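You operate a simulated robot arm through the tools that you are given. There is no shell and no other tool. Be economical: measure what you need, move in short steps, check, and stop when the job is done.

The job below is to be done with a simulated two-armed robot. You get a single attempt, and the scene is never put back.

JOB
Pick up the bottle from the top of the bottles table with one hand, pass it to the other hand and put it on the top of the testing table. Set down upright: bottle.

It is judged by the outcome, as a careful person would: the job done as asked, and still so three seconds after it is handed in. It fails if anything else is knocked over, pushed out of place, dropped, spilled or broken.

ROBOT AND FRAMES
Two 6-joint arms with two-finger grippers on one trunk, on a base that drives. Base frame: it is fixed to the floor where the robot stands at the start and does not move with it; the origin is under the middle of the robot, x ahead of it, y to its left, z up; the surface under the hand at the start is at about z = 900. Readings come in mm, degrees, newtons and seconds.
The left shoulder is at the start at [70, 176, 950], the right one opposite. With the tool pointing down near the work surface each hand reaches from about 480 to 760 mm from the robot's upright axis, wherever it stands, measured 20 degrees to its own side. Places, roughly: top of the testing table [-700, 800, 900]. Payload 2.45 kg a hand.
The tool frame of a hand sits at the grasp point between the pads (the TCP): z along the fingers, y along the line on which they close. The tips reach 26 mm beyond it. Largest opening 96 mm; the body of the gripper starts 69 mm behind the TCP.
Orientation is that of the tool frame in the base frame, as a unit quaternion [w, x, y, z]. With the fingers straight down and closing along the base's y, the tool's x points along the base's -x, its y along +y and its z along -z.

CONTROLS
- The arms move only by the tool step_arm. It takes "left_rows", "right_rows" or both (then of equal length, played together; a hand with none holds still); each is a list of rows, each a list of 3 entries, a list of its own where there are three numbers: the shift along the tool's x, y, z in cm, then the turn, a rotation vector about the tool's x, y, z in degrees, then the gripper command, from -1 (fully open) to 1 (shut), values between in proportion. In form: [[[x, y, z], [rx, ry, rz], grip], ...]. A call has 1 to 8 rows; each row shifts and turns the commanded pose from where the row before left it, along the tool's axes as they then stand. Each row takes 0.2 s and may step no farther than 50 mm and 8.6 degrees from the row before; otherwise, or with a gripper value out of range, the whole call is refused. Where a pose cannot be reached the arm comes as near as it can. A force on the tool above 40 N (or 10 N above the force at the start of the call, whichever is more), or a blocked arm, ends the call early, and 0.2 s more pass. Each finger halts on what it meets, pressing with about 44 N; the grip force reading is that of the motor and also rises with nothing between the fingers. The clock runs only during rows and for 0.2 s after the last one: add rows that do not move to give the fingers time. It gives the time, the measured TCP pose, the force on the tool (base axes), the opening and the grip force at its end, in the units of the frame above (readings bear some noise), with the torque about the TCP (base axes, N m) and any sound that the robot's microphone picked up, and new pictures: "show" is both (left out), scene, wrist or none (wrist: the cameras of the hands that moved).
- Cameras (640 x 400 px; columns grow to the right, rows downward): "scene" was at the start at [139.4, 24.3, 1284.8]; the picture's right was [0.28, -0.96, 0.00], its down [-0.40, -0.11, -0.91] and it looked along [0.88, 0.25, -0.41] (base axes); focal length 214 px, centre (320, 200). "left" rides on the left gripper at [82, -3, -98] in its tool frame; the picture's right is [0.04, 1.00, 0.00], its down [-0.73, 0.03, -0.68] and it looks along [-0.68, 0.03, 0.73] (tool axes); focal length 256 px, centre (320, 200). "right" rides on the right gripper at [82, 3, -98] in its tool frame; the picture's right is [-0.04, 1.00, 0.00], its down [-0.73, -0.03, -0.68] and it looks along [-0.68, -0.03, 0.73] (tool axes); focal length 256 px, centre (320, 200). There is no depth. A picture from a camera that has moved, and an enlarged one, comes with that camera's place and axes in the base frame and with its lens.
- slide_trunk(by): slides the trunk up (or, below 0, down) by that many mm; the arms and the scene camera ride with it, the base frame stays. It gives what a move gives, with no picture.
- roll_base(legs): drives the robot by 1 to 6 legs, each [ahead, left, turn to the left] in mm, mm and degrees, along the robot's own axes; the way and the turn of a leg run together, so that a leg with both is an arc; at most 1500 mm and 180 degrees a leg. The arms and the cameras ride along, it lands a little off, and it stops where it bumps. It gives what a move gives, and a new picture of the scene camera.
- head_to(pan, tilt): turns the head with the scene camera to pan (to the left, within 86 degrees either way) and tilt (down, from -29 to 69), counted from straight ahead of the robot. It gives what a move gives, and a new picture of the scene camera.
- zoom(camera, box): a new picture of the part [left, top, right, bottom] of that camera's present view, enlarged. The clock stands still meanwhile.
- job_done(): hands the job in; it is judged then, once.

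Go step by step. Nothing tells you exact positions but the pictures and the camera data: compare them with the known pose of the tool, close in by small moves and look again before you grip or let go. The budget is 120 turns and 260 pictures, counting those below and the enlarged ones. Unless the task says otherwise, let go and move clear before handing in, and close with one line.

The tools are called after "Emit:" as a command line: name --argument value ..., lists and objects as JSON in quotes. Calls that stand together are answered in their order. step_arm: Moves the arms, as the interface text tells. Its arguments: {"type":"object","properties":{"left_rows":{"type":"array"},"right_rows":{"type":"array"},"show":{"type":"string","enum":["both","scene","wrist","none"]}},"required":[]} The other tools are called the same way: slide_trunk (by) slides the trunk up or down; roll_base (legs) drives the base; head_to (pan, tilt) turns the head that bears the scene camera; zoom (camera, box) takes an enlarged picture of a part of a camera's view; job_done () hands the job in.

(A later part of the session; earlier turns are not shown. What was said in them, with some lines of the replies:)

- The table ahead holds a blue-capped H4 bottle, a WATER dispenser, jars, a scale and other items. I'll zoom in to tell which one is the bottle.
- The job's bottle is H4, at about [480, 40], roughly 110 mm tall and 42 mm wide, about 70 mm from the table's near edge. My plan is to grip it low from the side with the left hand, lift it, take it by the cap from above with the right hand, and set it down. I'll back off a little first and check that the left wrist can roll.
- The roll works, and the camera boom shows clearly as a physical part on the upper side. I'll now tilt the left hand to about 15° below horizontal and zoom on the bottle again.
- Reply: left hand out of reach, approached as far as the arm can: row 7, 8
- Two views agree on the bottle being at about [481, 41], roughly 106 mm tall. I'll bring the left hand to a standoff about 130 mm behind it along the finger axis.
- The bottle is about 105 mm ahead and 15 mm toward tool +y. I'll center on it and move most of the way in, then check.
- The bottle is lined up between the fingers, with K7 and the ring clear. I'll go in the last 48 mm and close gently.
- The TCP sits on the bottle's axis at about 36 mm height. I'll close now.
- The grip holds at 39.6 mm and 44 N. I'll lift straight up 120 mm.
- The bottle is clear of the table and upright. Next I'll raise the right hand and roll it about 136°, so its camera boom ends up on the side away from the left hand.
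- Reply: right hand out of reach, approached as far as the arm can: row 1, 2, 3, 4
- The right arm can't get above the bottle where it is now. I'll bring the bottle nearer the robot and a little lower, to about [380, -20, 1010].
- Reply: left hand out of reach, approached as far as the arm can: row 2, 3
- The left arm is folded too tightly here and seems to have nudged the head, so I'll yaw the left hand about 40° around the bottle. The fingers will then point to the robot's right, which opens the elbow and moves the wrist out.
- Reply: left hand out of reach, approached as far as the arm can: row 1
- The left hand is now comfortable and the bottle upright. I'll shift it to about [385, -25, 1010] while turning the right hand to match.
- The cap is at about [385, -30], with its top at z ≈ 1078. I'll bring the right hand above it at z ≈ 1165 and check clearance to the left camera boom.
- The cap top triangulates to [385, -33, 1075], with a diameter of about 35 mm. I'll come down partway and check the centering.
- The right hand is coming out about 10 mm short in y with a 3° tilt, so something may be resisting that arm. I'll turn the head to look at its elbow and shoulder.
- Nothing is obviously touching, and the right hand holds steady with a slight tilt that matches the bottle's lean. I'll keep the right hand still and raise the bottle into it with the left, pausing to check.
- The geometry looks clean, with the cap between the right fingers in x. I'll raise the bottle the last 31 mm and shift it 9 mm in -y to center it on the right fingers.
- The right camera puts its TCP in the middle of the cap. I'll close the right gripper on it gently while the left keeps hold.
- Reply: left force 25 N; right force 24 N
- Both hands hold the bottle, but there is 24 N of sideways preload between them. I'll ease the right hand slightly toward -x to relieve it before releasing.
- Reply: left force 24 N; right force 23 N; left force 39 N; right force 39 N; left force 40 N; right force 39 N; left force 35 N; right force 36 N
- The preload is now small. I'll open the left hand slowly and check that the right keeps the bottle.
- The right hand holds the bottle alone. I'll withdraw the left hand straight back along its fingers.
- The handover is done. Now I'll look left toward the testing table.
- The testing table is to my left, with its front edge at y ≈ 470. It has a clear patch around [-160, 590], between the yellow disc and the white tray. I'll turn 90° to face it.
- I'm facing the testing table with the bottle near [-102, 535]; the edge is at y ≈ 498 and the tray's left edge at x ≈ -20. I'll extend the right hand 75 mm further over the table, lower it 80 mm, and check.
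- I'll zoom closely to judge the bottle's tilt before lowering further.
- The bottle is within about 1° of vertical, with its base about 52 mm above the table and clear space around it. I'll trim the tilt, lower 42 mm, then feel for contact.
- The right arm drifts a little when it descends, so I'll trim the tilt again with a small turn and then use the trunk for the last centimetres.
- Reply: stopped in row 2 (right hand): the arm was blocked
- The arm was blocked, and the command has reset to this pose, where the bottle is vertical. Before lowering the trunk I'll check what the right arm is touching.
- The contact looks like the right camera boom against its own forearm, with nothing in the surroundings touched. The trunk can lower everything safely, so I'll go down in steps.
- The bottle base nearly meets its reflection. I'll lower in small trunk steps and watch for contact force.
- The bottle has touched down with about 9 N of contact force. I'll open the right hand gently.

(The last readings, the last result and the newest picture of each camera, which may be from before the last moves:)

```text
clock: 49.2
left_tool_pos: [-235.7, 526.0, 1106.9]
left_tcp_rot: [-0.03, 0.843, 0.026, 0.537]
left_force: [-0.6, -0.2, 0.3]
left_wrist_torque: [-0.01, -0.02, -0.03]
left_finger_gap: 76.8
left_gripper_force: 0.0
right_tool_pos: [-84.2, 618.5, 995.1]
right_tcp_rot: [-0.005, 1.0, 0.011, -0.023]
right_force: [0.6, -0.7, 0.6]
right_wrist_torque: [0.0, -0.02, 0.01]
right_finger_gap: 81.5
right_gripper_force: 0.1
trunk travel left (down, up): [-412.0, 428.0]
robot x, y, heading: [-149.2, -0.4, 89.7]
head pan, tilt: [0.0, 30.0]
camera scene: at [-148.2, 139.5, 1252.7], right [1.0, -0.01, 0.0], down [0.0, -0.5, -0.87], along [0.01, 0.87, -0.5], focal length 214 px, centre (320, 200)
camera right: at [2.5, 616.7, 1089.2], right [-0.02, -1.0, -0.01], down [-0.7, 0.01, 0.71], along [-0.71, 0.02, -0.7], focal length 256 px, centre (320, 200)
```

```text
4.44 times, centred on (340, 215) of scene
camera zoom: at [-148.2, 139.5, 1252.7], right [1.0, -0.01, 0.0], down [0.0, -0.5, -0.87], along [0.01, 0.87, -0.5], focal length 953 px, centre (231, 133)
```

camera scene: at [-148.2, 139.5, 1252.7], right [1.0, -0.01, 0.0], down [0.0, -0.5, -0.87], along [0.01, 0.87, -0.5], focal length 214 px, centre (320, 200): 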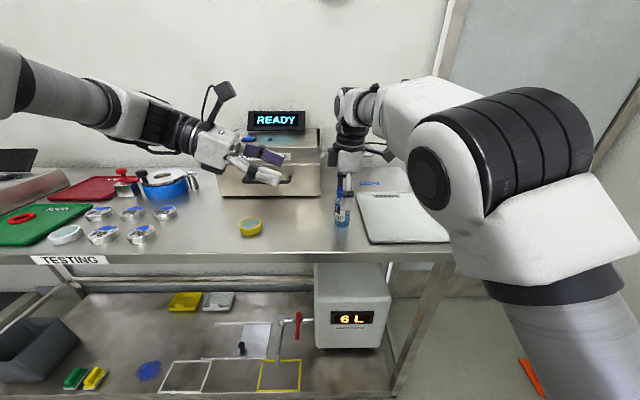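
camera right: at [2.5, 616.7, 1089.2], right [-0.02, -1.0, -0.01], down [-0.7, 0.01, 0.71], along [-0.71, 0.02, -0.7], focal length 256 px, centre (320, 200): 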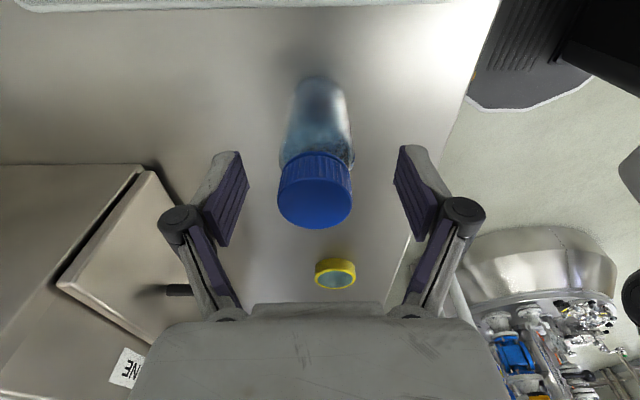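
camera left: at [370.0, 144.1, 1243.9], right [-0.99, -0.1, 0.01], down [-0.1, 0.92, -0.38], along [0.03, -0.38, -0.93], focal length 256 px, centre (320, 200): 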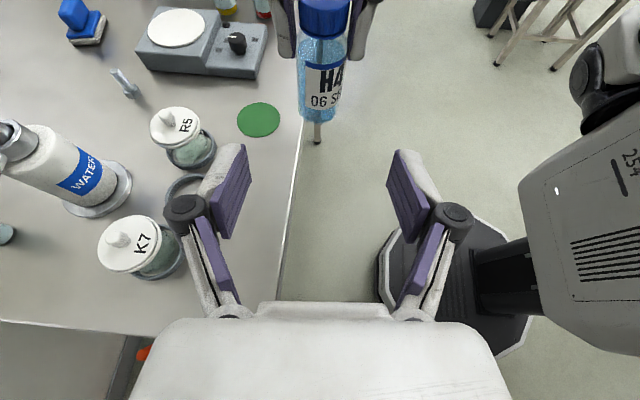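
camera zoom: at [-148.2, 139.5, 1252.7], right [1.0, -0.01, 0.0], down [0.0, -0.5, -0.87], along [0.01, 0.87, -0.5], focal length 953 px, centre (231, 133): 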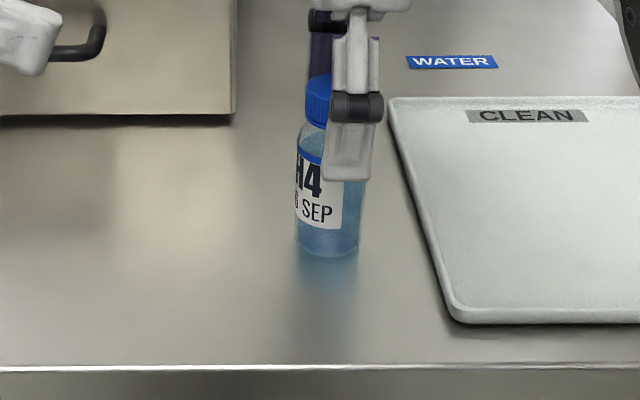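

The bottle stands free and upright. I'll raise the trunk 150 mm so the fingers lift straight off, then check.

Emit:
slide_trunk --by 150

Emit:
head_to --pan -5 --tilt 38

Emit:
zoom --camera "scene" --box '[240, 120, 400, 280]'

```text
clock: 51.0
left_tool_pos: [-236.0, 525.6, 1255.0]
left_tcp_rot: [-0.031, 0.843, 0.027, 0.536]
left_force: [0.0, 0.1, 0.8]
left_wrist_torque: [0.03, 0.0, 0.02]
left_finger_gap: 76.7
left_gripper_force: 0.0
right_tool_pos: [-84.6, 619.1, 1143.8]
right_tcp_rot: [-0.005, 1.0, 0.01, -0.023]
right_force: [-0.2, -0.2, 0.4]
right_wrist_torque: [-0.03, 0.02, -0.03]
right_finger_gap: 81.5
right_gripper_force: 0.2
trunk travel left (down, up): [-562.0, 278.0]
robot x, y, heading: [-145.9, -0.9, 89.5]
head pan, tilt: [0.0, 30.0]
```

```text
clock: 51.7
left_tool_pos: [-235.9, 525.5, 1255.9]
left_tcp_rot: [-0.03, 0.843, 0.026, 0.537]
left_force: [0.2, 0.6, 0.7]
left_wrist_torque: [-0.01, -0.02, 0.01]
left_finger_gap: 76.6
left_gripper_force: 0.0
right_tool_pos: [-85.3, 619.4, 1144.6]
right_tcp_rot: [-0.005, 1.0, 0.01, -0.022]
right_force: [-0.4, -0.9, -0.4]
right_wrist_torque: [0.01, 0.0, -0.01]
right_finger_gap: 81.7
right_gripper_force: 0.0
trunk travel left (down, up): [-562.0, 278.0]
robot x, y, heading: [-150.3, 0.8, 89.6]
head pan, tilt: [-5.0, 38.0]
camera scene: at [-140.7, 135.1, 1390.4], right [1.0, -0.09, 0.0], down [-0.06, -0.61, -0.79], along [0.07, 0.78, -0.62], focal length 214 px, centre (320, 200)
```

scene: 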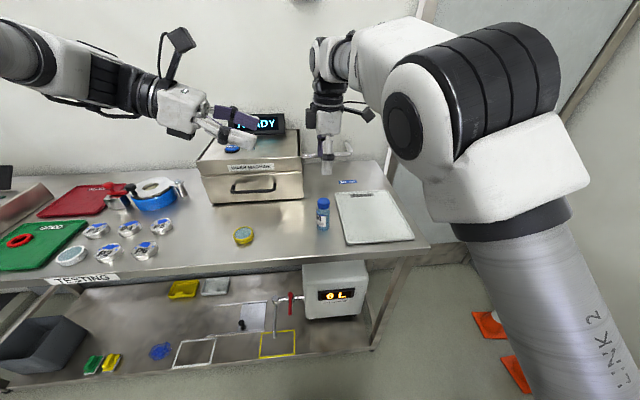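

```text
2.50 times, centred on (320, 200) of scene
camera zoom: at [-140.7, 135.1, 1390.4], right [1.0, -0.09, 0.0], down [-0.06, -0.61, -0.79], along [0.07, 0.78, -0.62], focal length 536 px, centre (320, 200)
```

zoom: 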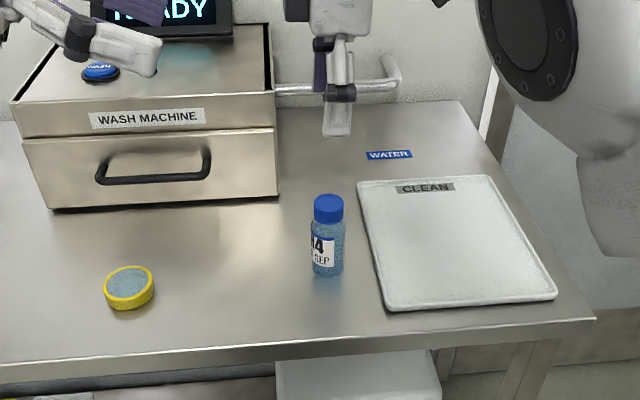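

The H4 bottle stands upright on the testing table, both hands are clear of it, and nothing else has been moved. I'm handing the job in.

Emit:
job_done

```text
The job is handed in.
```

I picked up the H4 bottle with the left hand, passed it to the right, and set it down upright on the testing table. I saw nothing else knocked or moved, and the job is handed in.
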